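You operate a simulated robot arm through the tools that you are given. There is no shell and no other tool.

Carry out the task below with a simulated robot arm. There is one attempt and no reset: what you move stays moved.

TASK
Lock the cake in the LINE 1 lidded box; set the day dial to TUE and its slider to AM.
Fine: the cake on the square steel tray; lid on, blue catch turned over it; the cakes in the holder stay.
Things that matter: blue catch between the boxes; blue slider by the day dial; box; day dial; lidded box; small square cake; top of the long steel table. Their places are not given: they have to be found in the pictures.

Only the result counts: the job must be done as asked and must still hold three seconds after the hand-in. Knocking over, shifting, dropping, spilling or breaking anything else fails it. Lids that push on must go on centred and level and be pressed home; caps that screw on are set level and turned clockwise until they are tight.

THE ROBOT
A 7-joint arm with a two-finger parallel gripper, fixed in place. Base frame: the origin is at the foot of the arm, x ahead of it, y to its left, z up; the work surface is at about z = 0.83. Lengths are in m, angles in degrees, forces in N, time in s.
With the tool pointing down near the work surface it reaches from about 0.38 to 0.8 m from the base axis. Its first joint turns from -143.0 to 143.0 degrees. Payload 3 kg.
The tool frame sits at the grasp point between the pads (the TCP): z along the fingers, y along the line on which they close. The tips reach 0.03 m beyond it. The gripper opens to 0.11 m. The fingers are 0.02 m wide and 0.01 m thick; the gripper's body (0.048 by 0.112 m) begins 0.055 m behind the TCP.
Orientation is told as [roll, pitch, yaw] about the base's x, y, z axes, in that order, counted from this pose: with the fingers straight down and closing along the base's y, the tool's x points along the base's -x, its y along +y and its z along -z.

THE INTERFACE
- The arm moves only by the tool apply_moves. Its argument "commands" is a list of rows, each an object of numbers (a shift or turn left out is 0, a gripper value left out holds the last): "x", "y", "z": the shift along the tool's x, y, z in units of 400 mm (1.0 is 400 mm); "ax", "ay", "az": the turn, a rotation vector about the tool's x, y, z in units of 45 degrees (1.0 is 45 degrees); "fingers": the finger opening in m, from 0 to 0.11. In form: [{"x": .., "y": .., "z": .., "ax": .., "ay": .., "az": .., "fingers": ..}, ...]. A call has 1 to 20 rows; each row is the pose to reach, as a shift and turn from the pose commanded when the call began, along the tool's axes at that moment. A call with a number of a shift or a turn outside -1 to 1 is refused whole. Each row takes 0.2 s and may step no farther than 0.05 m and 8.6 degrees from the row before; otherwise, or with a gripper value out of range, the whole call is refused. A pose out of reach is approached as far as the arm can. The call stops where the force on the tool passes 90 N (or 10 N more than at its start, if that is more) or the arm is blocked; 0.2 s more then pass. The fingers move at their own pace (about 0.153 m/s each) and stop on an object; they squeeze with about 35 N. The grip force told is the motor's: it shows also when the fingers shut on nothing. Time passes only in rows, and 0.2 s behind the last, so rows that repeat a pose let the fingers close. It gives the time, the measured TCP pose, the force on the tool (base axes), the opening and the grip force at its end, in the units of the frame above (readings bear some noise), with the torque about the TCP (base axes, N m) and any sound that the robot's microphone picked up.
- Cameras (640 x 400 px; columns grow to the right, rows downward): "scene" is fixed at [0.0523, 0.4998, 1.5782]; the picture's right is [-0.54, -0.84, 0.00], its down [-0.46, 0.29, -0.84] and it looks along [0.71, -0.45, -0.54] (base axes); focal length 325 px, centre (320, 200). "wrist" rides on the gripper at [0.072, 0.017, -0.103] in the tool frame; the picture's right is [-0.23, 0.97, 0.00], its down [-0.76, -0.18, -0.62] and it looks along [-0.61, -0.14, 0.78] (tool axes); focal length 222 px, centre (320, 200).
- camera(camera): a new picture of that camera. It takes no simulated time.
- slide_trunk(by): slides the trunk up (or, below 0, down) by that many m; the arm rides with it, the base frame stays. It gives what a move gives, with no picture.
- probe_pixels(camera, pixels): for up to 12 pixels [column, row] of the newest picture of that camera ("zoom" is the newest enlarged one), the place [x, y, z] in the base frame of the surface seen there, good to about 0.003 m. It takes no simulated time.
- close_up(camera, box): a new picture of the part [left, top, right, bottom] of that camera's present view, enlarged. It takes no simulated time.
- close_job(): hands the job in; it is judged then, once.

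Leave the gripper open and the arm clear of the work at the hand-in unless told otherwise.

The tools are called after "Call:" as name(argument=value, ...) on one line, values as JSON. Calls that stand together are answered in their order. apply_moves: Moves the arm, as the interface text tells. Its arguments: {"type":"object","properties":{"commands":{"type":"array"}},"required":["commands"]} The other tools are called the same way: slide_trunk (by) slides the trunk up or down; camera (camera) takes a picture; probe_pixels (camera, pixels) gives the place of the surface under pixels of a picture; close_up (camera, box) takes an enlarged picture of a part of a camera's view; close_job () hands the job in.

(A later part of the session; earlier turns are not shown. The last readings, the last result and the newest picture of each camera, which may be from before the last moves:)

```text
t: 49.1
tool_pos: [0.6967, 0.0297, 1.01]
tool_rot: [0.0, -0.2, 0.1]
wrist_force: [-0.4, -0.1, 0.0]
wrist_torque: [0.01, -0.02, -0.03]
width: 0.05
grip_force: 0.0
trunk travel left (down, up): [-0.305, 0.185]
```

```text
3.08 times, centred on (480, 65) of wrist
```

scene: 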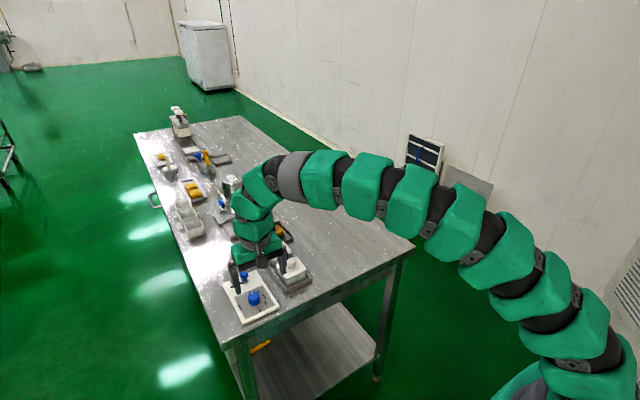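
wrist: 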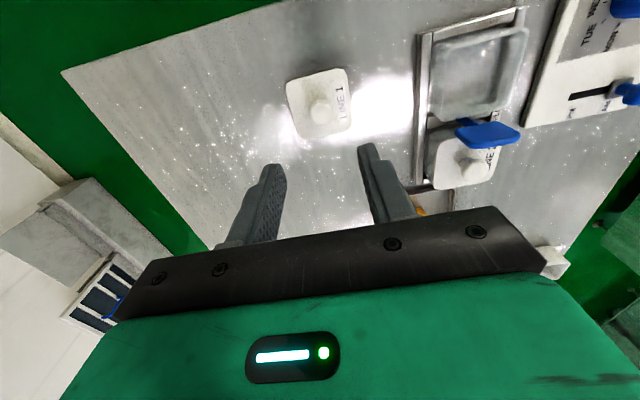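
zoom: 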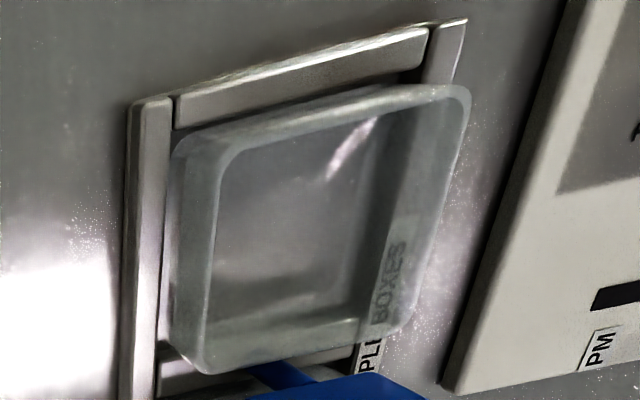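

The box is translucent with thin walls. I probe its rim corners and floor in the scene close-up.

Call:
close_up(camera="scene", box=[280, 250, 330, 295])

Call:
probe_pixels(camera="zoom", pixels=[[75, 135], [230, 72], [324, 172], [160, 246], [150, 105], [245, 205], [110, 190], [280, 120], [200, 200], [215, 180], [230, 160], [170, 215]])

```text
8.89 times, centred on (305, 272) of scene
```

zoom: 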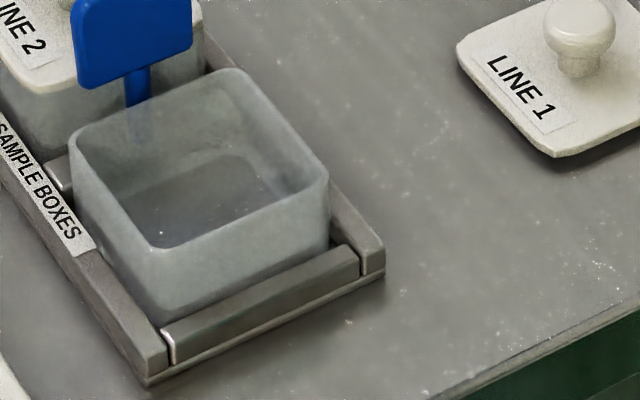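

```text
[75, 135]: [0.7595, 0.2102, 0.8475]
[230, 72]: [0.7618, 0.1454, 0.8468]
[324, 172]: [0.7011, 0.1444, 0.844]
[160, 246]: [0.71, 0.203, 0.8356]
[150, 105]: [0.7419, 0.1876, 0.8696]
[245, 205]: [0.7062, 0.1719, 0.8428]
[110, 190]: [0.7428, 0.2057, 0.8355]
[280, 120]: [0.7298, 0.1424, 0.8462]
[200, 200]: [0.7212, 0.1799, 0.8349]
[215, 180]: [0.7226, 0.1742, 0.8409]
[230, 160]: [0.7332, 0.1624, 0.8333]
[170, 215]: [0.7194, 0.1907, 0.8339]
```

The walls are see-through, so the probes pass through. I move the wrist camera nearly straight above the box to measure it from above (tool to about (0.745,0.175,1.03)).

Call:
apply_moves(commands=[{"x": -0.03, "y": 0.08, "z": -0.03, "fingers": 0.08}, {"x": -0.06, "y": 0.16, "z": -0.05, "fingers": 0.08}, {"x": -0.09, "y": 0.24, "z": -0.05, "fingers": 0.08}, {"x": -0.12, "y": 0.32, "z": -0.05, "fingers": 0.08}, {"x": -0.12, "y": 0.363, "z": -0.05, "fingers": 0.08}, {"x": -0.12, "y": 0.363, "z": -0.05, "fingers": 0.08}])

Call:
camera(camera="wrist")

Call:
close_up(camera="wrist", box=[260, 0, 390, 120])

```text
t: 50.5
tool_pos: [0.7461, 0.176, 1.0283]
tool_rot: [0.0, 0.0, 0.0]
wrist_force: [-0.2, 0.0, -0.4]
wrist_torque: [-0.03, 0.01, -0.03]
width: 0.0798
grip_force: 0.0
trunk travel left (down, up): [-0.305, 0.185]
```

```text
taken
```

wrist: 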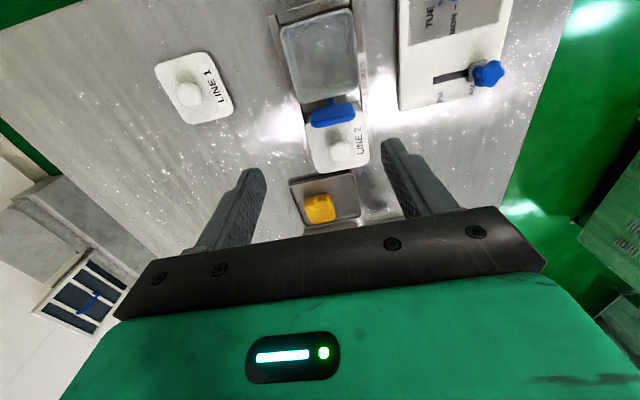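

```text
3.33 times, centred on (325, 60) of wrist
```

zoom: 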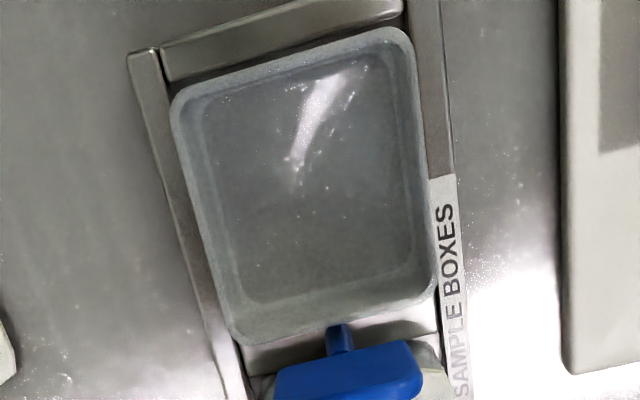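

The box opening measures about 0.060 m inside, centre ≈ (0.704,0.189). The cake is 0.038 wide, so I'll put it in diagonally with a vertical gripper; since picking needs a tilted gripper, I'll set the cake down level on a free table spot, re-grip it vertically, then place it. First I probe the free table area and raise the arm, yawing by 8.5° to match the cake.

Call:
camera(camera="scene")

Call:
probe_pixels(camera="scene", pixels=[[345, 252], [370, 250], [372, 225], [400, 245], [340, 205], [320, 190], [360, 270], [330, 280]])

Call:
apply_moves(commands=[{"z": -0.06, "az": -0.1, "fingers": 0.06}, {"z": -0.12, "az": -0.189, "fingers": 0.06}, {"z": -0.18, "az": -0.189, "fingers": 0.06}, {"z": -0.18, "az": -0.189, "fingers": 0.06}])

Call:
slide_trunk(by=-0.08)

```text
taken
```

scene: 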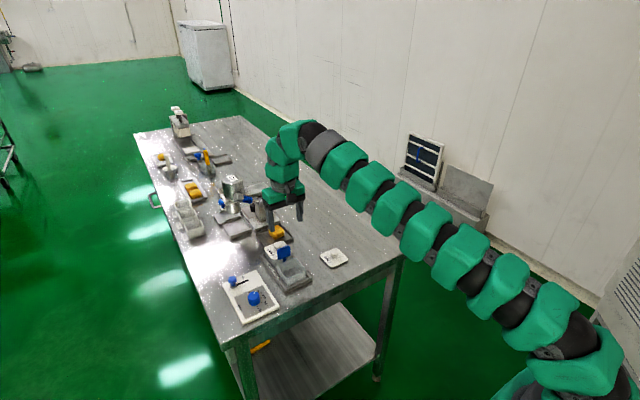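

```text
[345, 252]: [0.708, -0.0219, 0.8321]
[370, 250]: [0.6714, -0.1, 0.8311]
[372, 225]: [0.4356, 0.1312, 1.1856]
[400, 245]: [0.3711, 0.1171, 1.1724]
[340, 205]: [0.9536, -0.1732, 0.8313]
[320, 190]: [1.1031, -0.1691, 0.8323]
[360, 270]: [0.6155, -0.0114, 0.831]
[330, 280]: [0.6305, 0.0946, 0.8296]
```

```text
t: 51.5
tool_pos: [0.735, 0.1701, 1.0678]
tool_rot: [0.0, -0.1, 8.5]
wrist_force: [-0.2, -0.2, -0.7]
wrist_torque: [0.01, -0.03, -0.04]
width: 0.06
grip_force: 0.1
out of reach, approached as far as the arm can: row 1, 2, 3, 4
trunk travel left (down, up): [-0.305, 0.185]
```

```text
t: 52.7
tool_pos: [0.7351, 0.1711, 0.9884]
tool_rot: [-0.1, 0.0, 8.5]
wrist_force: [-0.2, 0.2, -0.3]
wrist_torque: [0.03, -0.01, 0.0]
width: 0.0598
grip_force: 0.1
trunk travel left (down, up): [-0.225, 0.265]
```

Reach fits a circle of radius ≈0.804 around the shoulder axis; a tilt of ~32° with the trunk near −0.08 should reach the cake (TCP ≈ (0.901,0.135,0.875)). I raise the trunk by 0.12.

Call:
slide_trunk(by=0.12)

```text
t: 54.2
tool_pos: [0.7353, 0.1717, 1.1076]
tool_rot: [0.1, 0.0, 8.5]
wrist_force: [1.1, -0.2, 0.8]
wrist_torque: [0.0, -0.02, 0.0]
width: 0.0601
grip_force: 0.1
trunk travel left (down, up): [-0.345, 0.145]
```

Now I tilt to 32° while moving forward and down to an approach pose at about (0.86,0.125,0.96).

Call:
apply_moves(commands=[{"x": -0.03, "y": -0.027, "z": 0.0615, "ay": -0.13, "fingers": 0.06}, {"x": -0.08, "y": -0.054, "z": 0.123, "ay": -0.26, "fingers": 0.06}, {"x": -0.13, "y": -0.081, "z": 0.1845, "ay": -0.39, "fingers": 0.06}, {"x": -0.19, "y": -0.108, "z": 0.246, "ay": -0.52, "fingers": 0.06}, {"x": -0.24, "y": -0.135, "z": 0.3075, "ay": -0.63, "fingers": 0.06}, {"x": -0.291, "y": -0.162, "z": 0.369, "ay": -0.711, "fingers": 0.06}, {"x": -0.291, "y": -0.162, "z": 0.369, "ay": -0.711, "fingers": 0.06}])

Call:
camera(camera="wrist")

Call:
close_up(camera="scene", box=[220, 170, 330, 280])

```text
t: 55.8
tool_pos: [0.86, 0.1246, 0.9601]
tool_rot: [-0.1, -32.1, 8.6]
wrist_force: [0.0, -0.1, 0.5]
wrist_torque: [0.02, -0.03, -0.01]
width: 0.0599
grip_force: 0.1
trunk travel left (down, up): [-0.345, 0.145]
```

```text
taken
```

wrist: 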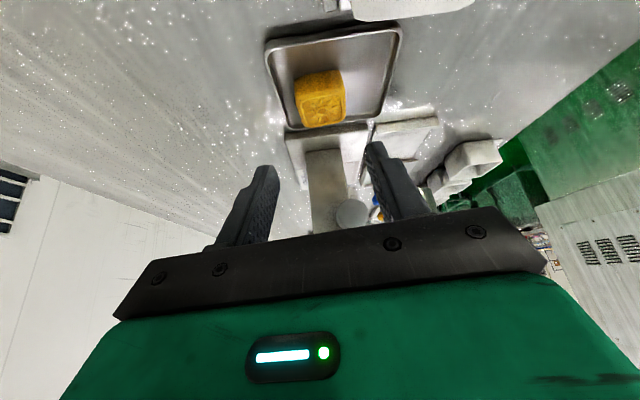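

```text
3.64 times, centred on (275, 225) of scene
```

zoom: 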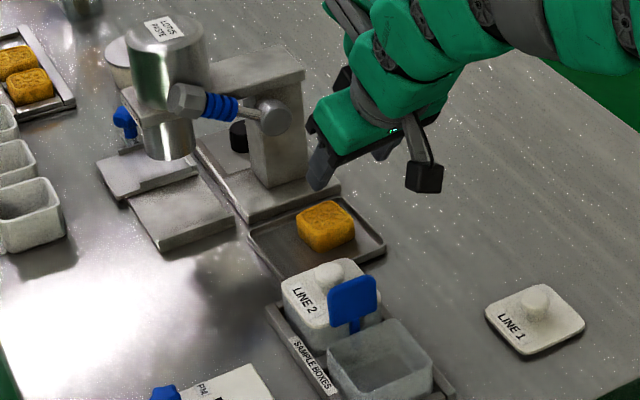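

Pose reached. I refine the cake's place and orientation with a wrist close-up.

Call:
close_up(camera="wrist", box=[255, 20, 415, 140])

Call:
probe_pixels(camera="wrist", pixels=[[296, 86], [338, 77], [345, 118], [304, 127], [320, 102], [303, 112], [330, 98], [320, 85]])

```text
3.33 times, centred on (335, 80) of wrist
```

zoom: 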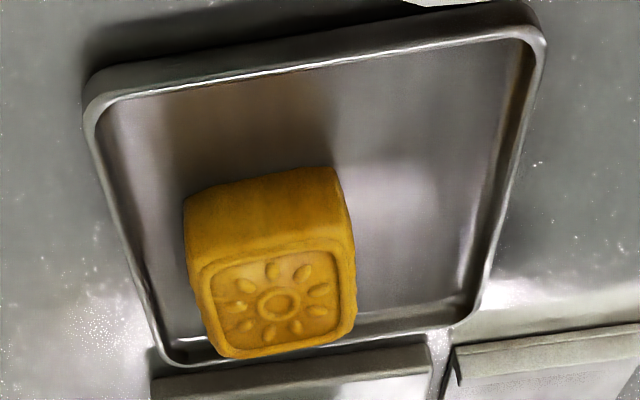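

```text
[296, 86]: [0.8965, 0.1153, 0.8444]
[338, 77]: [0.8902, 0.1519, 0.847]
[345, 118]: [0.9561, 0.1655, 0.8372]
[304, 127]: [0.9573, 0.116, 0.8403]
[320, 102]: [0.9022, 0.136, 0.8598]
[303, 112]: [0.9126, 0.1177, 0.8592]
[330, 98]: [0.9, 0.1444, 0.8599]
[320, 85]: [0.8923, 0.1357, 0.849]
```

The cake centre refines to (0.9135,0.137), turned ~9°, matching the gripper. I advance 60% of the way with fingers at 0.05 and look again.

Call:
apply_moves(commands=[{"x": 0.006, "y": 0.005, "z": 0.05, "fingers": 0.05}, {"x": 0.011, "y": 0.011, "z": 0.1, "fingers": 0.05}, {"x": 0.0165, "y": 0.011, "z": 0.14, "fingers": 0.05}, {"x": 0.0165, "y": 0.011, "z": 0.14, "fingers": 0.05}])

Call:
close_up(camera="wrist", box=[230, 60, 410, 240])

Call:
close_up(camera="scene", box=[235, 190, 325, 270])

```text
t: 56.8
tool_pos: [0.8827, 0.1322, 0.9079]
tool_rot: [-0.1, -32.0, 8.5]
wrist_force: [-1.2, -0.3, 0.0]
wrist_torque: [-0.01, -0.03, -0.02]
width: 0.05
grip_force: 0.1
trunk travel left (down, up): [-0.345, 0.145]
```

```text
2.22 times, centred on (320, 150) of wrist
```

zoom: 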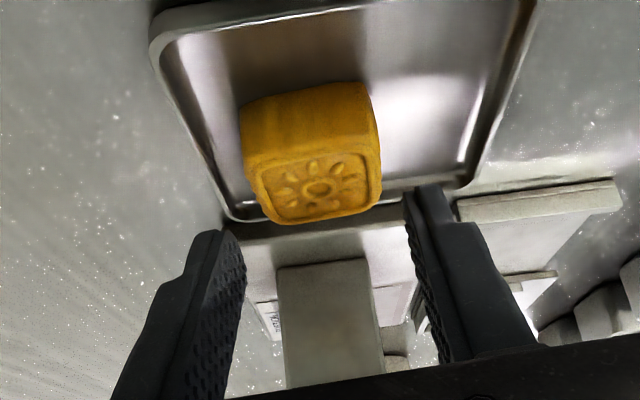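

```text
5.00 times, centred on (280, 230) of scene
```

zoom: 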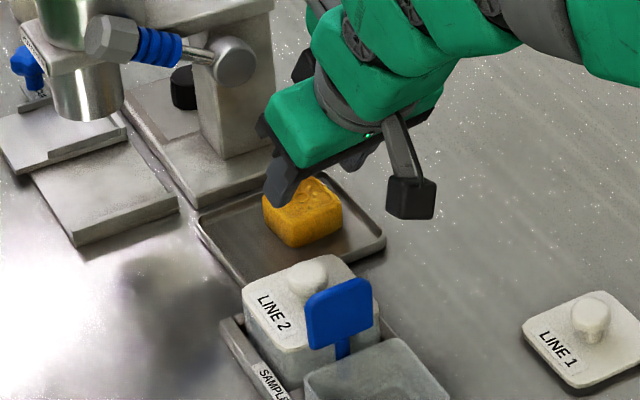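

The cake sits nearly centred (about 1–2 mm to the left finger's side), so I shift −1.2 mm in tool y and advance the remaining 37 mm until the tips are ~15 mm below the cake's top.

Call:
apply_moves(commands=[{"x": 0.003, "y": -0.003, "z": 0.03, "fingers": 0.05}, {"x": 0.006, "y": -0.003, "z": 0.06, "fingers": 0.05}, {"x": 0.009, "y": -0.003, "z": 0.0925, "fingers": 0.05}, {"x": 0.009, "y": -0.003, "z": 0.0925, "fingers": 0.05}])

Call:
close_up(camera="wrist", box=[230, 60, 410, 240])

Call:
close_up(camera="scene", box=[245, 200, 315, 260])

```text
t: 57.8
tool_pos: [0.9004, 0.1338, 0.8756]
tool_rot: [-0.1, -32.1, 8.5]
wrist_force: [0.4, -0.2, -0.2]
wrist_torque: [0.0, -0.01, 0.01]
width: 0.05
grip_force: 0.0
trunk travel left (down, up): [-0.345, 0.145]
```

```text
2.22 times, centred on (320, 150) of wrist
```

zoom: 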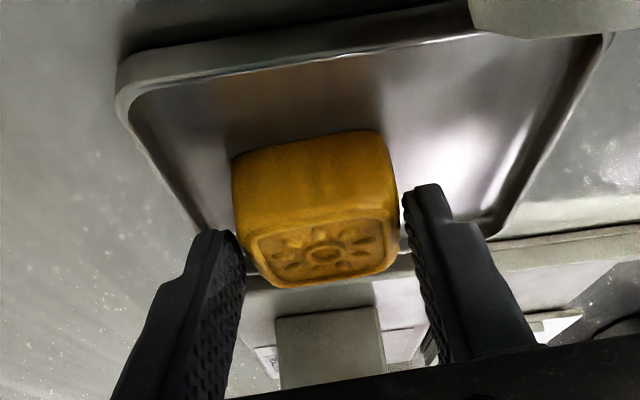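

```text
6.67 times, centred on (280, 230) of scene
```

zoom: 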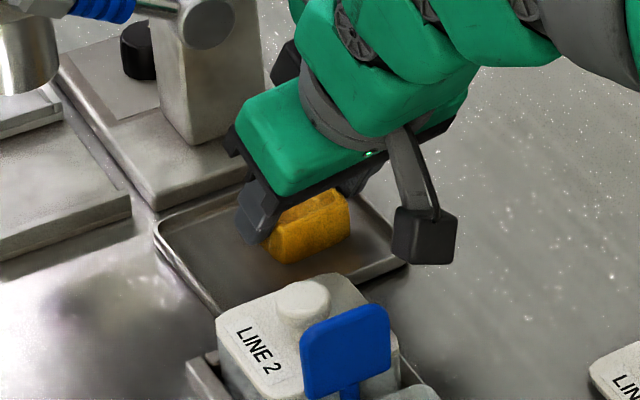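

The fingers straddle the cake. I close gently, commanding 0.034 first to see the contact width and force.

Call:
apply_moves(commands=[{"fingers": 0.034}, {"fingers": 0.034}, {"fingers": 0.034}])

Call:
close_up(camera="wrist", box=[230, 60, 410, 240])

```text
t: 58.6
tool_pos: [0.8992, 0.1337, 0.8757]
tool_rot: [-0.1, -31.9, 8.6]
wrist_force: [0.6, -0.1, -0.5]
wrist_torque: [0.03, 0.0, 0.03]
width: 0.046
grip_force: 35.4
trunk travel left (down, up): [-0.345, 0.145]
```

```text
2.22 times, centred on (320, 150) of wrist
```

zoom: 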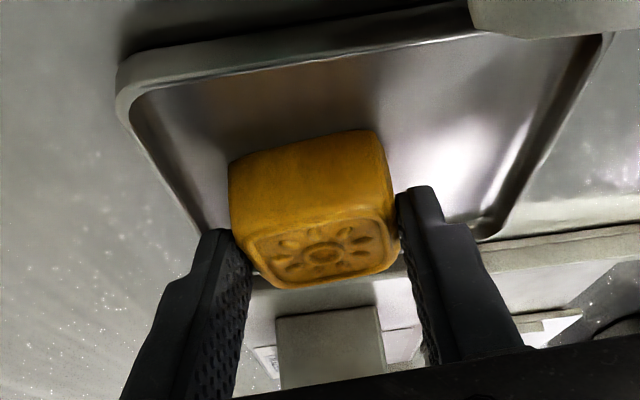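

Grip width reads 0.046 with 35 N: the cake is wider than it looked (≈0.0455), so the fingers cannot go down inside the 0.060 m box beside it; I'll lower the cake into the box mouth, level, with the tips at rim height and let it settle. First a small vertical lift test of 2 cm.

Call:
apply_moves(commands=[{"fingers": 0.03}, {"x": -0.007, "z": -0.011, "fingers": 0.03}, {"x": -0.014, "z": -0.022, "fingers": 0.03}, {"x": -0.0265, "z": -0.0424, "fingers": 0.03}, {"x": -0.0265, "z": -0.0424, "fingers": 0.03}])

Call:
close_up(camera="wrist", box=[230, 60, 410, 240])

Call:
close_up(camera="scene", box=[245, 200, 315, 260])

```text
t: 59.8
tool_pos: [0.9006, 0.133, 0.8949]
tool_rot: [0.0, -32.1, 8.5]
wrist_force: [0.2, 0.2, -1.0]
wrist_torque: [0.01, 0.01, 0.0]
width: 0.0457
grip_force: 35.2
trunk travel left (down, up): [-0.345, 0.145]
```

```text
2.22 times, centred on (320, 150) of wrist
```

zoom: 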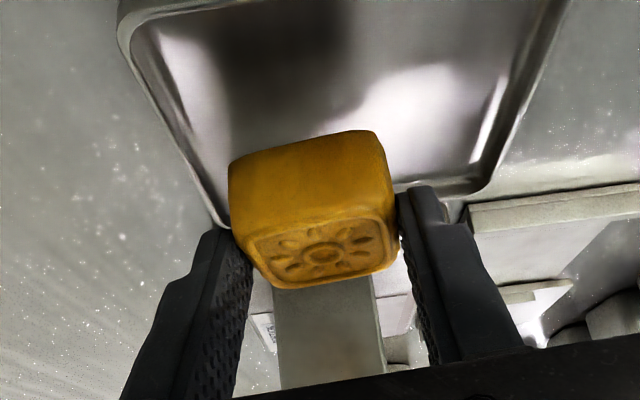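

```text
6.67 times, centred on (280, 230) of scene
```

zoom: 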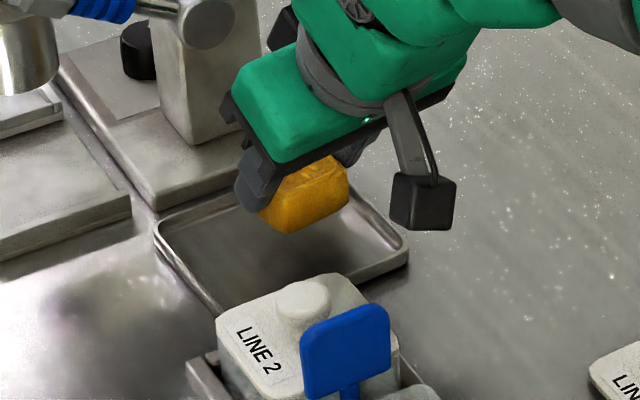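

The cake hangs level and firm. I lift it to z≈1.0 while drawing back (clearing the fin at 0.922), keeping the tilt so that it stays level.

Call:
apply_moves(commands=[{"x": -0.043, "z": -0.069, "fingers": 0.03}, {"x": -0.086, "z": -0.138, "fingers": 0.03}, {"x": -0.05, "z": -0.22, "fingers": 0.03}, {"x": -0.012, "z": -0.302, "fingers": 0.03}, {"x": 0.073, "z": -0.355, "fingers": 0.03}, {"x": 0.073, "z": -0.355, "fingers": 0.03}])

Call:
close_up(camera="wrist", box=[200, 20, 440, 240])

Call:
close_up(camera="scene", box=[225, 170, 335, 280])

```text
t: 61.2
tool_pos: [0.7991, 0.1186, 1.0002]
tool_rot: [0.0, -32.0, 8.5]
wrist_force: [-0.5, 0.3, 0.0]
wrist_torque: [-0.03, -0.03, 0.0]
width: 0.0459
grip_force: 34.6
trunk travel left (down, up): [-0.345, 0.145]
```

```text
1.82 times, centred on (320, 130) of wrist
```

zoom: 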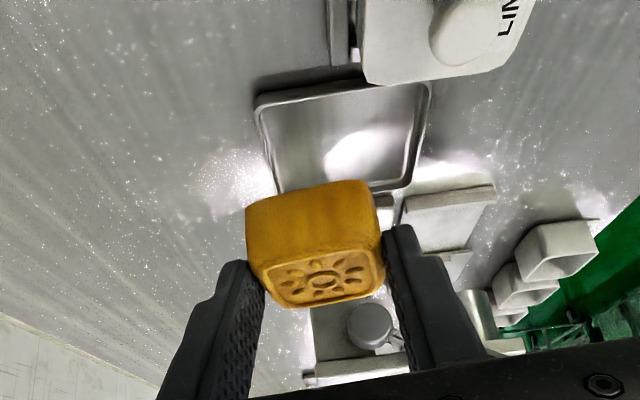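

```text
3.64 times, centred on (280, 225) of scene
```

zoom: 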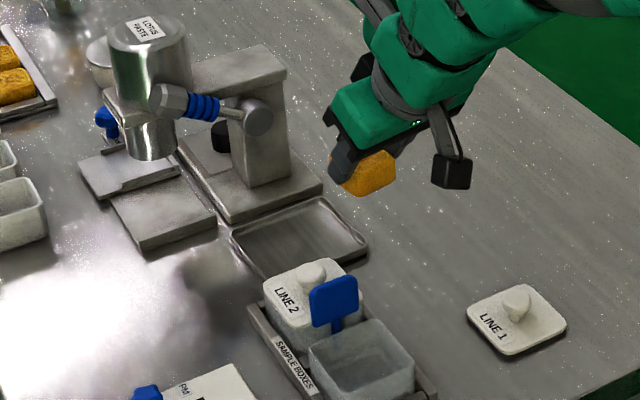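

The cake is held securely. Now I move above the LINE 1 box with yaw back to 0 (rotation about the vertical, in tilted tool axes ax +0.10, az +0.16), target TCP (0.689,0.188,1.0).

Call:
apply_moves(commands=[{"x": 0.042, "y": 0.042, "z": -0.026, "ax": 0.02, "az": 0.032, "fingers": 0.03}, {"x": 0.084, "y": 0.085, "z": -0.052, "ax": 0.04, "az": 0.064, "fingers": 0.03}, {"x": 0.125, "y": 0.127, "z": -0.078, "ax": 0.06, "az": 0.096, "fingers": 0.03}, {"x": 0.167, "y": 0.17, "z": -0.105, "ax": 0.08, "az": 0.128, "fingers": 0.03}, {"x": 0.209, "y": 0.212, "z": -0.1307, "ax": 0.1, "az": 0.16, "fingers": 0.03}, {"x": 0.209, "y": 0.212, "z": -0.1307, "ax": 0.1, "az": 0.16, "fingers": 0.03}])

Call:
camera(camera="wrist")

Call:
close_up(camera="scene", box=[245, 200, 345, 300])

```text
t: 62.6
tool_pos: [0.6906, 0.1873, 1.0008]
tool_rot: [0.0, -32.0, 0.0]
wrist_force: [0.9, -0.1, 0.0]
wrist_torque: [-0.03, 0.06, 0.03]
width: 0.0458
grip_force: 35.3
trunk travel left (down, up): [-0.345, 0.145]
```

```text
taken
```

wrist: 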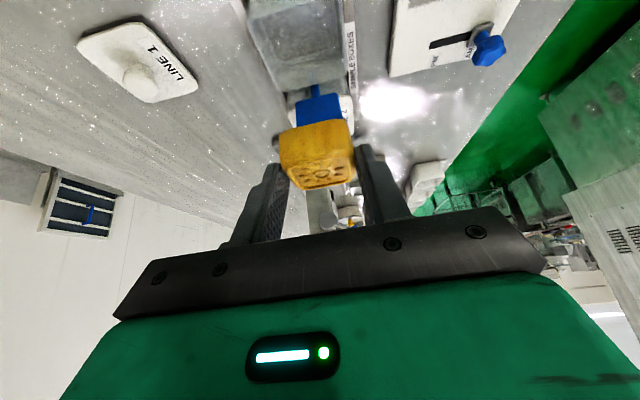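

```text
4.00 times, centred on (295, 250) of scene
```

zoom: 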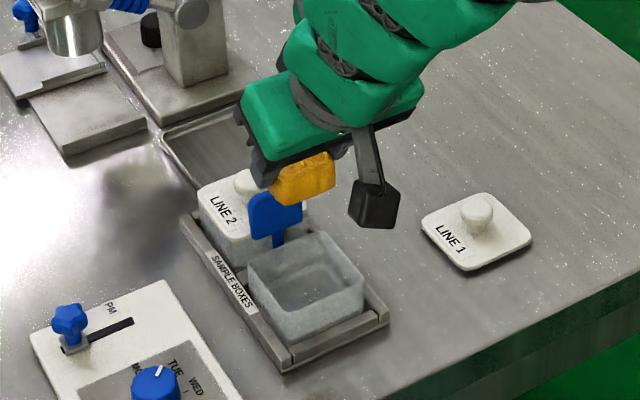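

The cake hovers over the box. I probe the cake's visible corners to check its place relative to the box centre (0.7035,0.188).

Call:
close_up(camera="scene", box=[280, 220, 320, 260])

Call:
close_up(camera="wrist", box=[230, 0, 410, 200])

```text
10.00 times, centred on (300, 240) of scene
```

zoom: 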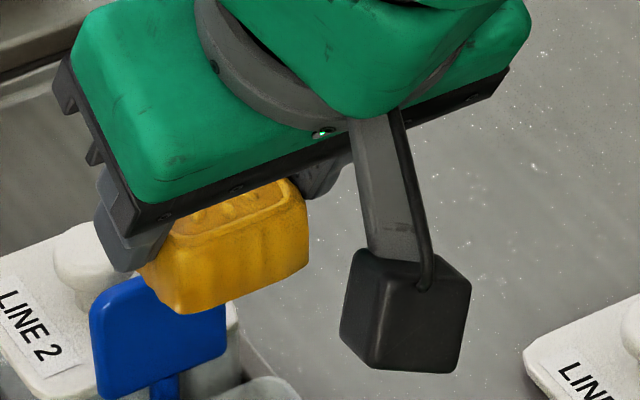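

```text
2.00 times, centred on (320, 100) of wrist
```

zoom: 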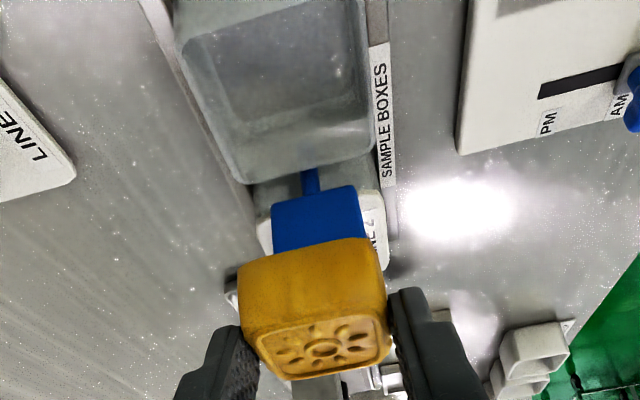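

Call:
probe_pixels(camera="zoom", pixels=[[244, 272], [374, 246], [310, 262], [252, 330], [383, 300], [318, 318], [262, 350], [325, 350], [385, 330], [300, 370], [370, 360], [320, 290]])

```text
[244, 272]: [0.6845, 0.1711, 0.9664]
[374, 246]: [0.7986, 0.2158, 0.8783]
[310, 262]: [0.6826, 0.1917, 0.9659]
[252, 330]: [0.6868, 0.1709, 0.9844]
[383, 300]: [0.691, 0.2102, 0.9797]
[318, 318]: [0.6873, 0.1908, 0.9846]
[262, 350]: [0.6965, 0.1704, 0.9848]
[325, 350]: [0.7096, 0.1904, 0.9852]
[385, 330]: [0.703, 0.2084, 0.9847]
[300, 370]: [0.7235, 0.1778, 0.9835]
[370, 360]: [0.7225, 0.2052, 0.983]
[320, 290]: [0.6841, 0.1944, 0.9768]
```

The cake is centred at about (0.705,0.190) by the same camera that gave the box centre (0.704,0.189): aligned. I lower vertically by 0.07 and check.

Call:
apply_moves(commands=[{"x": 0.031, "z": 0.0495, "fingers": 0.03}, {"x": 0.062, "z": 0.099, "fingers": 0.03}, {"x": 0.0928, "z": 0.1484, "fingers": 0.03}, {"x": 0.0928, "z": 0.1484, "fingers": 0.03}])

Call:
close_up(camera="wrist", box=[230, 40, 410, 240])

Call:
close_up(camera="scene", box=[265, 225, 325, 295])

```text
t: 63.6
tool_pos: [0.6896, 0.1885, 0.9305]
tool_rot: [-0.1, -32.1, 0.0]
wrist_force: [-0.3, 0.1, -1.8]
wrist_torque: [-0.01, 0.0, 0.0]
width: 0.0458
grip_force: 35.5
trunk travel left (down, up): [-0.345, 0.145]
```

```text
2.00 times, centred on (320, 140) of wrist
```

zoom: 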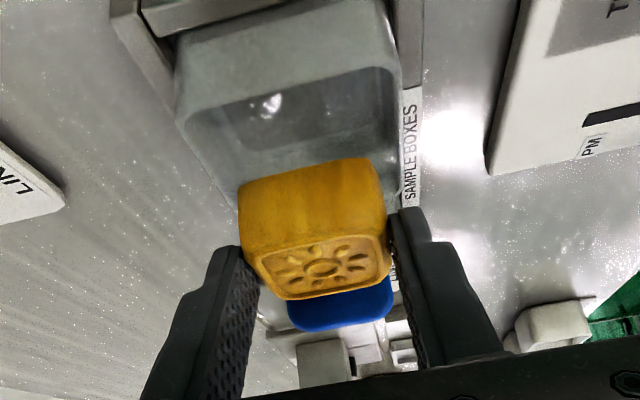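

```text
5.71 times, centred on (295, 260) of scene
```

zoom: 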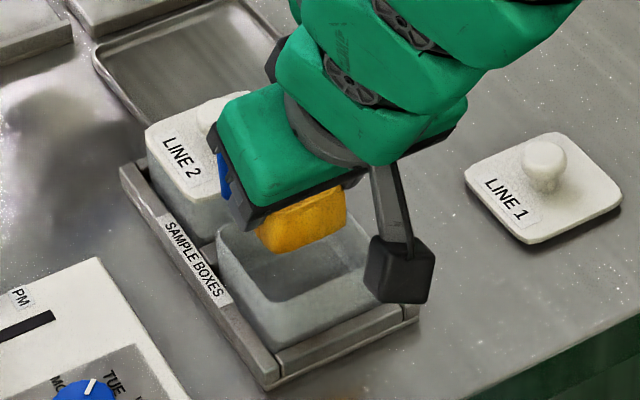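

Aligned. I lower another 24 mm so that the cake's lower part is inside the box mouth and the tips are just above the rim.

Call:
apply_moves(commands=[{"x": 0.011, "z": 0.0175, "fingers": 0.03}, {"x": 0.022, "z": 0.035, "fingers": 0.03}, {"x": 0.032, "z": 0.051, "fingers": 0.03}, {"x": 0.032, "z": 0.051, "fingers": 0.03}])

Call:
close_up(camera="wrist", box=[230, 40, 410, 240])

Call:
close_up(camera="scene", box=[275, 240, 325, 290])

```text
t: 64.6
tool_pos: [0.6903, 0.1884, 0.9067]
tool_rot: [0.0, -32.0, 0.0]
wrist_force: [-0.3, 0.7, -0.4]
wrist_torque: [0.02, 0.01, 0.05]
width: 0.046
grip_force: 34.8
trunk travel left (down, up): [-0.345, 0.145]
```

```text
2.00 times, centred on (320, 140) of wrist
```

zoom: 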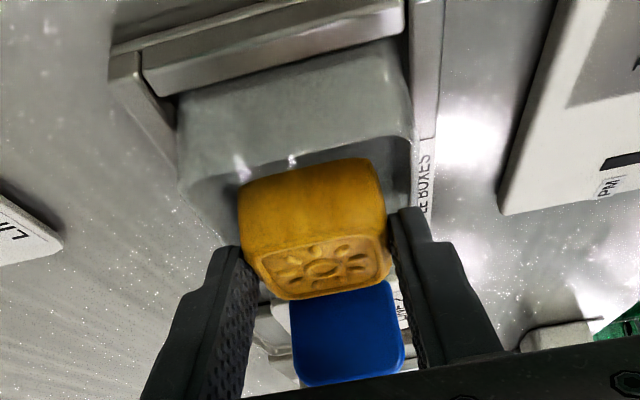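

```text
8.00 times, centred on (300, 265) of scene
```

zoom: 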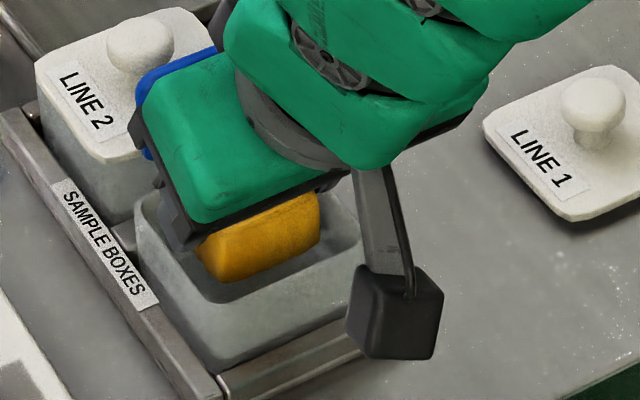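

The cake is in the mouth of the box with 6–9 mm margins. I lower a further 3 mm in 1 mm steps, watching for contact with the rim.

Call:
apply_moves(commands=[{"x": 0.0013, "z": 0.0021, "fingers": 0.03}, {"x": 0.0026, "z": 0.0042, "fingers": 0.03}, {"x": 0.004, "z": 0.0064, "fingers": 0.03}, {"x": 0.004, "z": 0.0064, "fingers": 0.03}])

Call:
close_up(camera="scene", box=[275, 240, 325, 290])

```text
t: 65.6
tool_pos: [0.6904, 0.1882, 0.9025]
tool_rot: [-0.1, -32.1, 0.0]
wrist_force: [0.1, -0.2, -1.1]
wrist_torque: [0.0, 0.01, 0.03]
width: 0.0459
grip_force: 35.3
trunk travel left (down, up): [-0.345, 0.145]
```

```text
8.00 times, centred on (300, 265) of scene
```

zoom: 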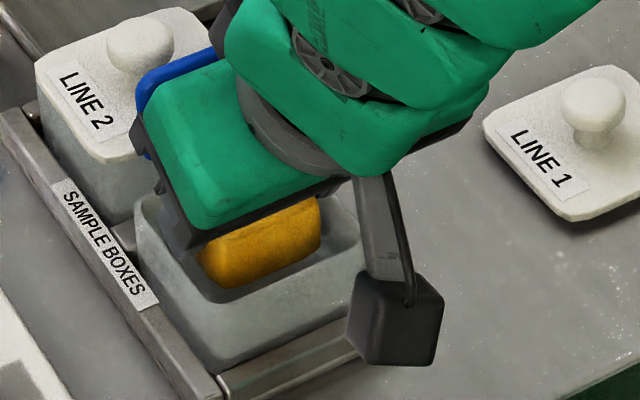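

No contact yet. I look closely at the left finger versus the box's left wall to see whether the fingers actually fit inside.

Call:
close_up(camera="scene", box=[280, 252, 306, 278])

Call:
close_up(camera="wrist", box=[250, 90, 390, 210])

```text
15.38 times, centred on (293, 265) of scene
```

zoom: 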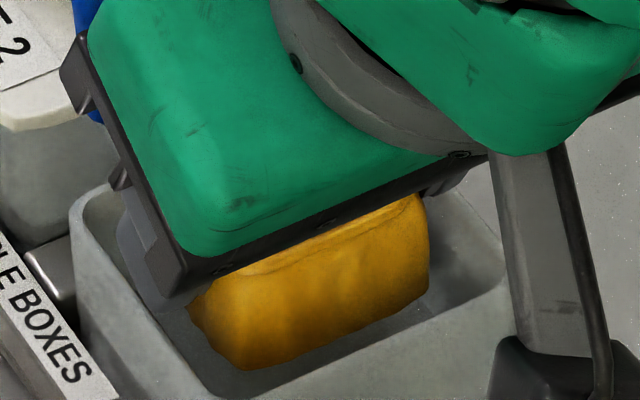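

```text
3.33 times, centred on (320, 150) of wrist
```

zoom: 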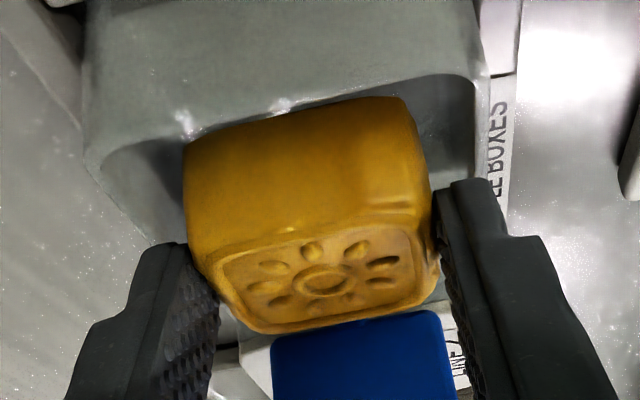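

There is still no contact, the fingers' outer faces are about level with the inner walls. I keep lowering in 1 mm steps and watch the force closely.

Call:
apply_moves(commands=[{"x": 0.0013, "z": 0.0021, "fingers": 0.03}, {"x": 0.0026, "z": 0.0042, "fingers": 0.03}, {"x": 0.0026, "z": 0.0042, "fingers": 0.03}])

```text
t: 66.4
tool_pos: [0.6904, 0.1875, 0.9033]
tool_rot: [0.1, -32.2, 0.0]
wrist_force: [-1.4, -0.4, 12.7]
wrist_torque: [-0.01, -0.01, 0.07]
width: 0.0456
grip_force: 34.7
trunk travel left (down, up): [-0.345, 0.145]
```

Both tips just touched the rim (12.7 N, no torque), so the gripper is centred over the box. I back off 1 mm and release the cake into the box, then wait a moment.

Call:
apply_moves(commands=[{"x": -0.0013, "z": -0.0021, "fingers": 0.03}, {"x": -0.0013, "z": -0.0021, "fingers": 0.03}, {"x": -0.0013, "z": -0.0021, "fingers": 0.06}, {"x": -0.0013, "z": -0.0021, "fingers": 0.06}, {"x": -0.0013, "z": -0.0021, "fingers": 0.06}])

Call:
close_up(camera="scene", box=[275, 240, 325, 290])

Call:
close_up(camera="wrist", box=[230, 40, 410, 240])

```text
t: 67.6
tool_pos: [0.6905, 0.1875, 0.9037]
tool_rot: [-0.1, -32.1, 0.1]
wrist_force: [-0.5, 2.0, 11.8]
wrist_torque: [0.07, -0.06, -0.03]
width: 0.0554
grip_force: 0.0
trunk travel left (down, up): [-0.345, 0.145]
```

```text
8.00 times, centred on (300, 265) of scene
```

zoom: 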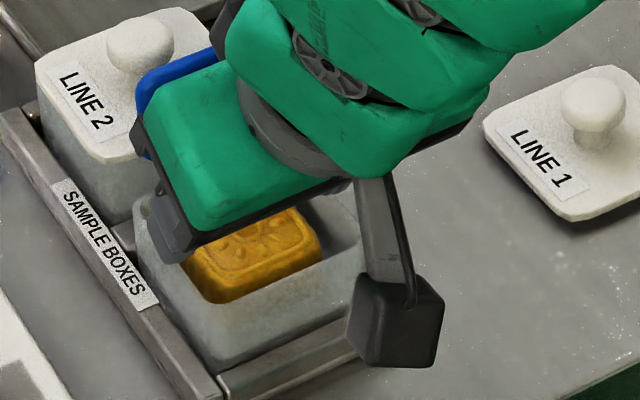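

```text
2.00 times, centred on (320, 140) of wrist
```

zoom: 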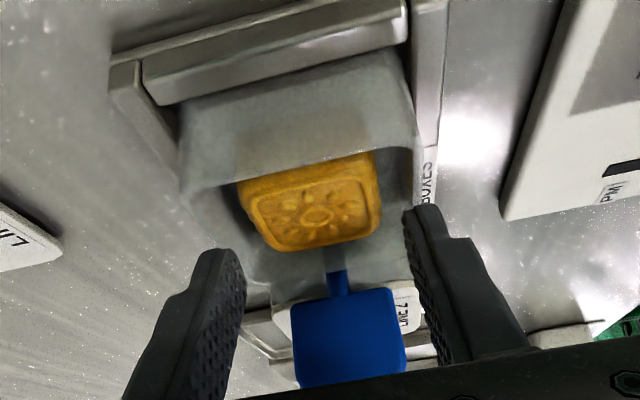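

The cake lies flat in the box. The fingers still rest lightly on the rim (11.8 N), so I rise straight up.

Call:
apply_moves(commands=[{"x": -0.006, "z": -0.01, "fingers": 0.06}, {"x": -0.02, "z": -0.032, "fingers": 0.06}, {"x": -0.06, "z": -0.096, "fingers": 0.06}, {"x": -0.1, "z": -0.16, "fingers": 0.06}, {"x": -0.1325, "z": -0.212, "fingers": 0.06}, {"x": -0.1325, "z": -0.212, "fingers": 0.06}])

Call:
close_up(camera="scene", box=[265, 230, 345, 300])

Call:
camera(camera="wrist")

```text
t: 69.0
tool_pos: [0.6921, 0.1874, 1.0027]
tool_rot: [0.0, -32.1, 0.0]
wrist_force: [0.5, -0.5, 0.0]
wrist_torque: [-0.01, 0.01, -0.02]
width: 0.0601
grip_force: 0.0
trunk travel left (down, up): [-0.345, 0.145]
```

```text
5.71 times, centred on (305, 265) of scene
```

zoom: 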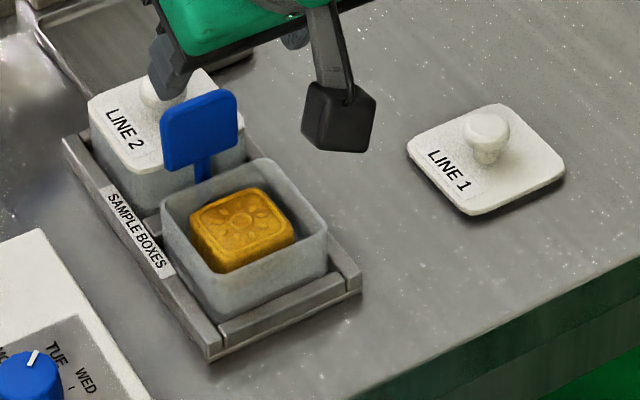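

```text
taken
```

wrist: 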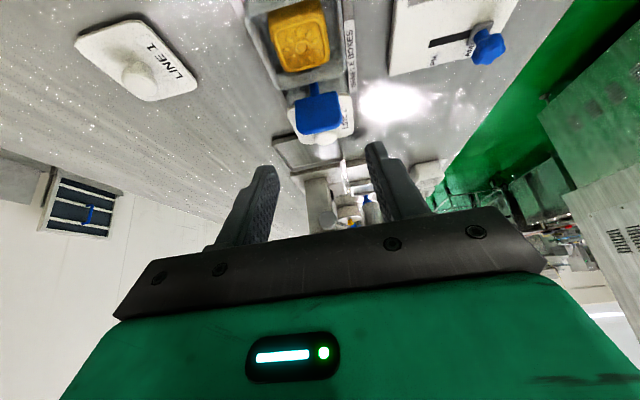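

The cake rests flat inside LINE 1's box. Now the lid: I straighten the tool to vertical and move above the lid's knob at (0.698,0.030).

Call:
apply_moves(commands=[{"x": -0.0025, "y": -0.0787, "z": 0.0016, "ay": 0.1425, "fingers": 0.05}, {"x": -0.005, "y": -0.1574, "z": 0.0032, "ay": 0.285, "fingers": 0.05}, {"x": -0.0075, "y": -0.2361, "z": 0.0048, "ay": 0.4275, "fingers": 0.05}, {"x": -0.01, "y": -0.3148, "z": 0.0064, "ay": 0.57, "fingers": 0.05}, {"x": -0.0127, "y": -0.3935, "z": 0.008, "ay": 0.7125, "fingers": 0.05}, {"x": -0.0127, "y": -0.3935, "z": 0.008, "ay": 0.7125, "fingers": 0.05}])

Call:
camera(camera="wrist")

Call:
close_up(camera="scene", box=[270, 210, 380, 300])

```text
t: 70.4
tool_pos: [0.6959, 0.0298, 1.0018]
tool_rot: [0.0, 0.0, 0.0]
wrist_force: [0.3, 0.2, 0.9]
wrist_torque: [0.0, 0.03, -0.01]
width: 0.0502
grip_force: 0.2
trunk travel left (down, up): [-0.345, 0.145]
```

```text
taken
```

wrist: 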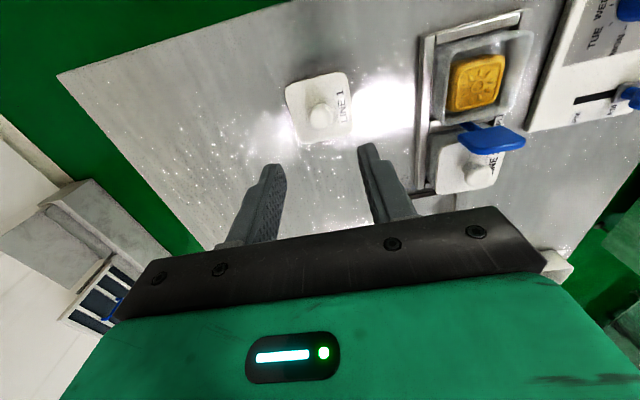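

```text
4.44 times, centred on (325, 255) of scene
```

zoom: 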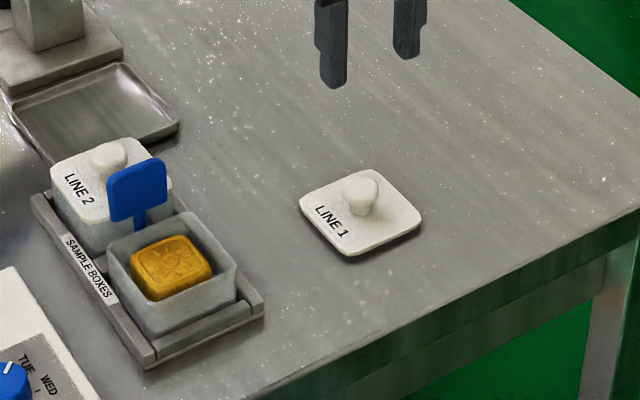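

I descend onto the lid knob to the same height as when I released it (z≈0.872), then grip it.

Call:
apply_moves(commands=[{"x": -0.004, "z": 0.1, "fingers": 0.05}, {"x": -0.004, "z": 0.2, "fingers": 0.05}, {"x": -0.004, "z": 0.28, "fingers": 0.05}, {"x": -0.004, "z": 0.324, "fingers": 0.05}, {"x": -0.004, "z": 0.324, "fingers": 0.05}])

Call:
close_up(camera="wrist", box=[230, 40, 410, 240])

Call:
close_up(camera="scene", box=[325, 225, 375, 275])

```text
t: 71.6
tool_pos: [0.6976, 0.0314, 0.8725]
tool_rot: [-0.1, 0.0, 0.1]
wrist_force: [-0.5, 0.1, 0.1]
wrist_torque: [0.01, 0.0, 0.02]
width: 0.05
grip_force: 0.0
trunk travel left (down, up): [-0.345, 0.145]
```

```text
2.00 times, centred on (320, 140) of wrist
```

zoom: 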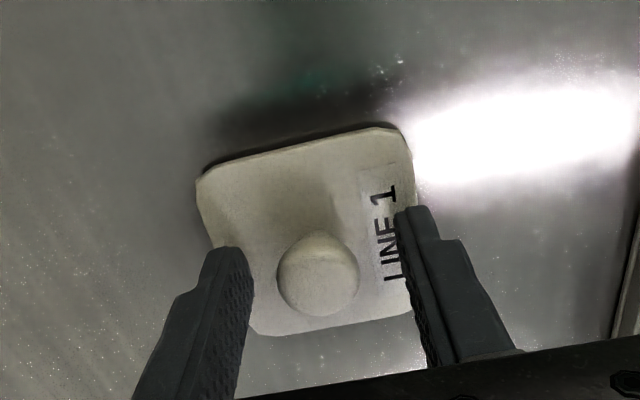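

```text
8.00 times, centred on (350, 250) of scene
```

zoom: 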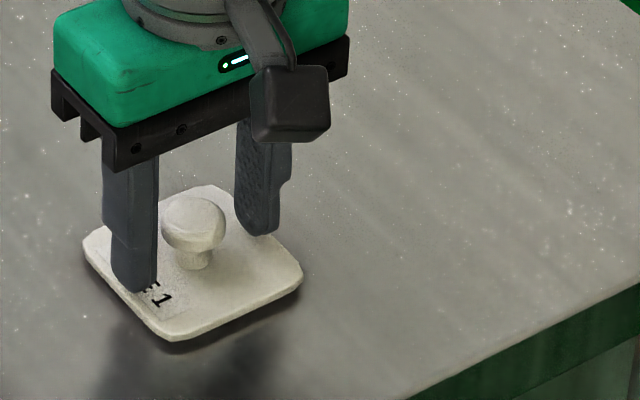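

The knob appears in the same place in the view as at the first grip. I correct y by −1.4 mm, close, and lift slightly.

Call:
apply_moves(commands=[{"y": -0.0035, "fingers": 0.05}, {"y": -0.0035, "fingers": 0.0}, {"y": -0.0035, "fingers": 0.0}, {"y": -0.0035, "fingers": 0.0}, {"y": -0.0035, "z": -0.02, "fingers": 0.0}, {"y": -0.0035, "z": -0.05, "fingers": 0.0}, {"y": -0.0035, "z": -0.05, "fingers": 0.0}])

Call:
close_up(camera="wrist", box=[230, 40, 410, 240])

Call:
close_up(camera="scene", box=[325, 225, 375, 275])

```text
t: 73.2
tool_pos: [0.6983, 0.0298, 0.893]
tool_rot: [0.0, -0.1, 0.0]
wrist_force: [-0.2, -0.6, 0.9]
wrist_torque: [-0.02, -0.01, -0.01]
width: 0.024
grip_force: 35.0
trunk travel left (down, up): [-0.345, 0.145]
```

```text
2.00 times, centred on (320, 140) of wrist
```

zoom: 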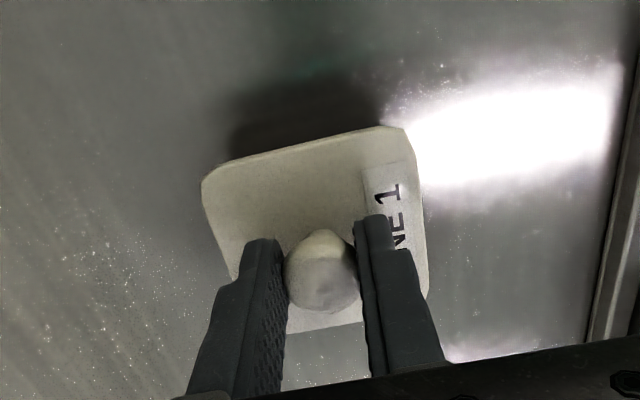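

```text
8.00 times, centred on (350, 250) of scene
```

zoom: 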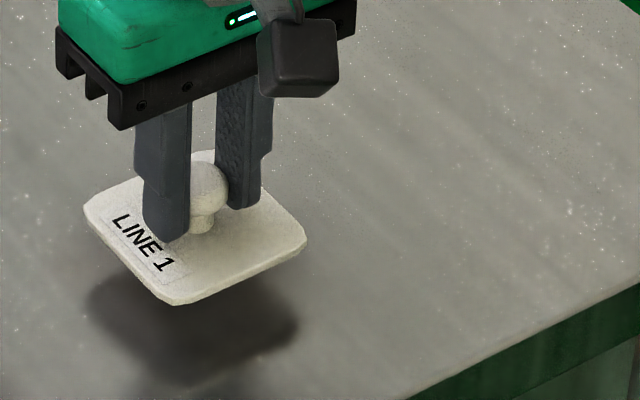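

The lid is held level as before. I carry it back over the box: up to z≈0.99, +0.158 m in y, then down to z≈0.93 and check alignment.

Call:
apply_moves(commands=[{"z": -0.08, "fingers": 0.0}, {"z": -0.16, "fingers": 0.0}, {"z": -0.25, "fingers": 0.0}, {"x": 0.001, "y": 0.08, "z": -0.25, "fingers": 0.0}, {"x": 0.001, "y": 0.16, "z": -0.25, "fingers": 0.0}, {"x": 0.002, "y": 0.24, "z": -0.25, "fingers": 0.0}, {"x": 0.002, "y": 0.32, "z": -0.25, "fingers": 0.0}, {"x": 0.002, "y": 0.395, "z": -0.25, "fingers": 0.0}, {"x": 0.002, "y": 0.395, "z": -0.17, "fingers": 0.0}, {"x": 0.002, "y": 0.395, "z": -0.0925, "fingers": 0.0}, {"x": 0.002, "y": 0.395, "z": -0.0925, "fingers": 0.0}])

Call:
close_up(camera="wrist", box=[230, 40, 410, 240])

Call:
close_up(camera="scene", box=[265, 230, 335, 300])

```text
t: 75.6
tool_pos: [0.6978, 0.1869, 0.9296]
tool_rot: [0.0, 0.0, 0.1]
wrist_force: [0.2, 0.3, -0.9]
wrist_torque: [-0.01, 0.01, -0.01]
width: 0.0242
grip_force: 35.0
trunk travel left (down, up): [-0.345, 0.145]
```

```text
2.00 times, centred on (320, 140) of wrist
```

zoom: 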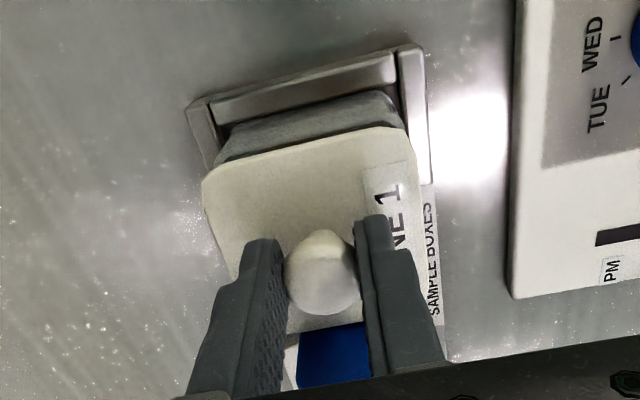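

```text
5.71 times, centred on (300, 265) of scene
```

zoom: 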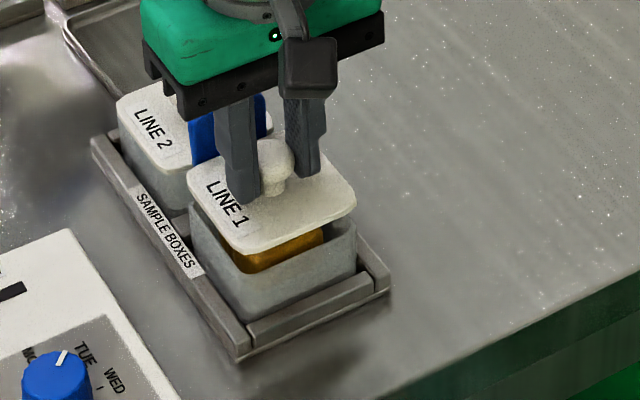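

Alignment matches the earlier lifted view (rack corner at (190,103) and lid corner at (203,180)). I lower in small steps toward contact.

Call:
apply_moves(commands=[{"y": 0.001, "z": 0.0125, "fingers": 0.0}, {"y": 0.001, "z": 0.025, "fingers": 0.0}, {"y": 0.001, "z": 0.033, "fingers": 0.0}, {"y": 0.001, "z": 0.033, "fingers": 0.0}])

Call:
close_up(camera="scene", box=[275, 245, 325, 295])

Call:
close_up(camera="wrist", box=[230, 40, 410, 240])

```text
t: 76.6
tool_pos: [0.6975, 0.1877, 0.9163]
tool_rot: [0.0, 0.0, -0.1]
wrist_force: [-0.9, 0.0, -0.2]
wrist_torque: [-0.01, 0.01, 0.0]
width: 0.0241
grip_force: 35.2
trunk travel left (down, up): [-0.345, 0.145]
```

```text
8.00 times, centred on (300, 270) of scene
```

zoom: 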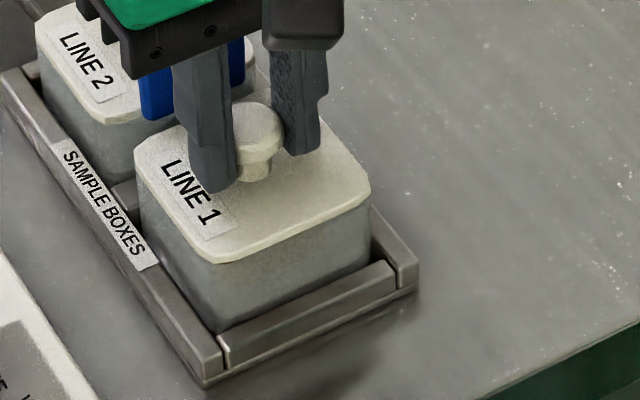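

```text
2.00 times, centred on (320, 140) of wrist
```

zoom: 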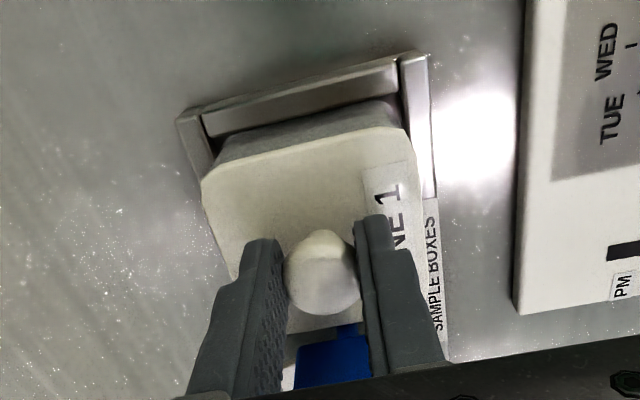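

The lid is a few mm above its seat and well aligned. I lower in 1 mm steps until contact.

Call:
apply_moves(commands=[{"z": 0.0025, "fingers": 0.0}, {"z": 0.005, "fingers": 0.0}, {"z": 0.0075, "fingers": 0.0}, {"z": 0.0075, "fingers": 0.0}])

Call:
close_up(camera="scene", box=[280, 250, 325, 290])

```text
t: 77.6
tool_pos: [0.6973, 0.1872, 0.9136]
tool_rot: [0.0, 0.1, 0.0]
wrist_force: [0.0, -0.1, -0.3]
wrist_torque: [-0.01, 0.0, 0.0]
width: 0.0244
grip_force: 35.0
trunk travel left (down, up): [-0.345, 0.145]
```

```text
10.00 times, centred on (302, 270) of scene
```

zoom: 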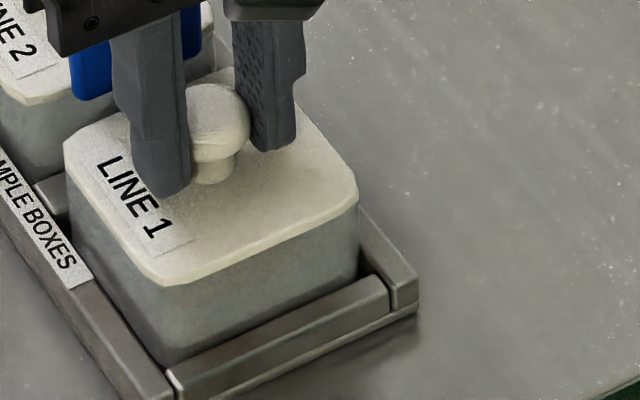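

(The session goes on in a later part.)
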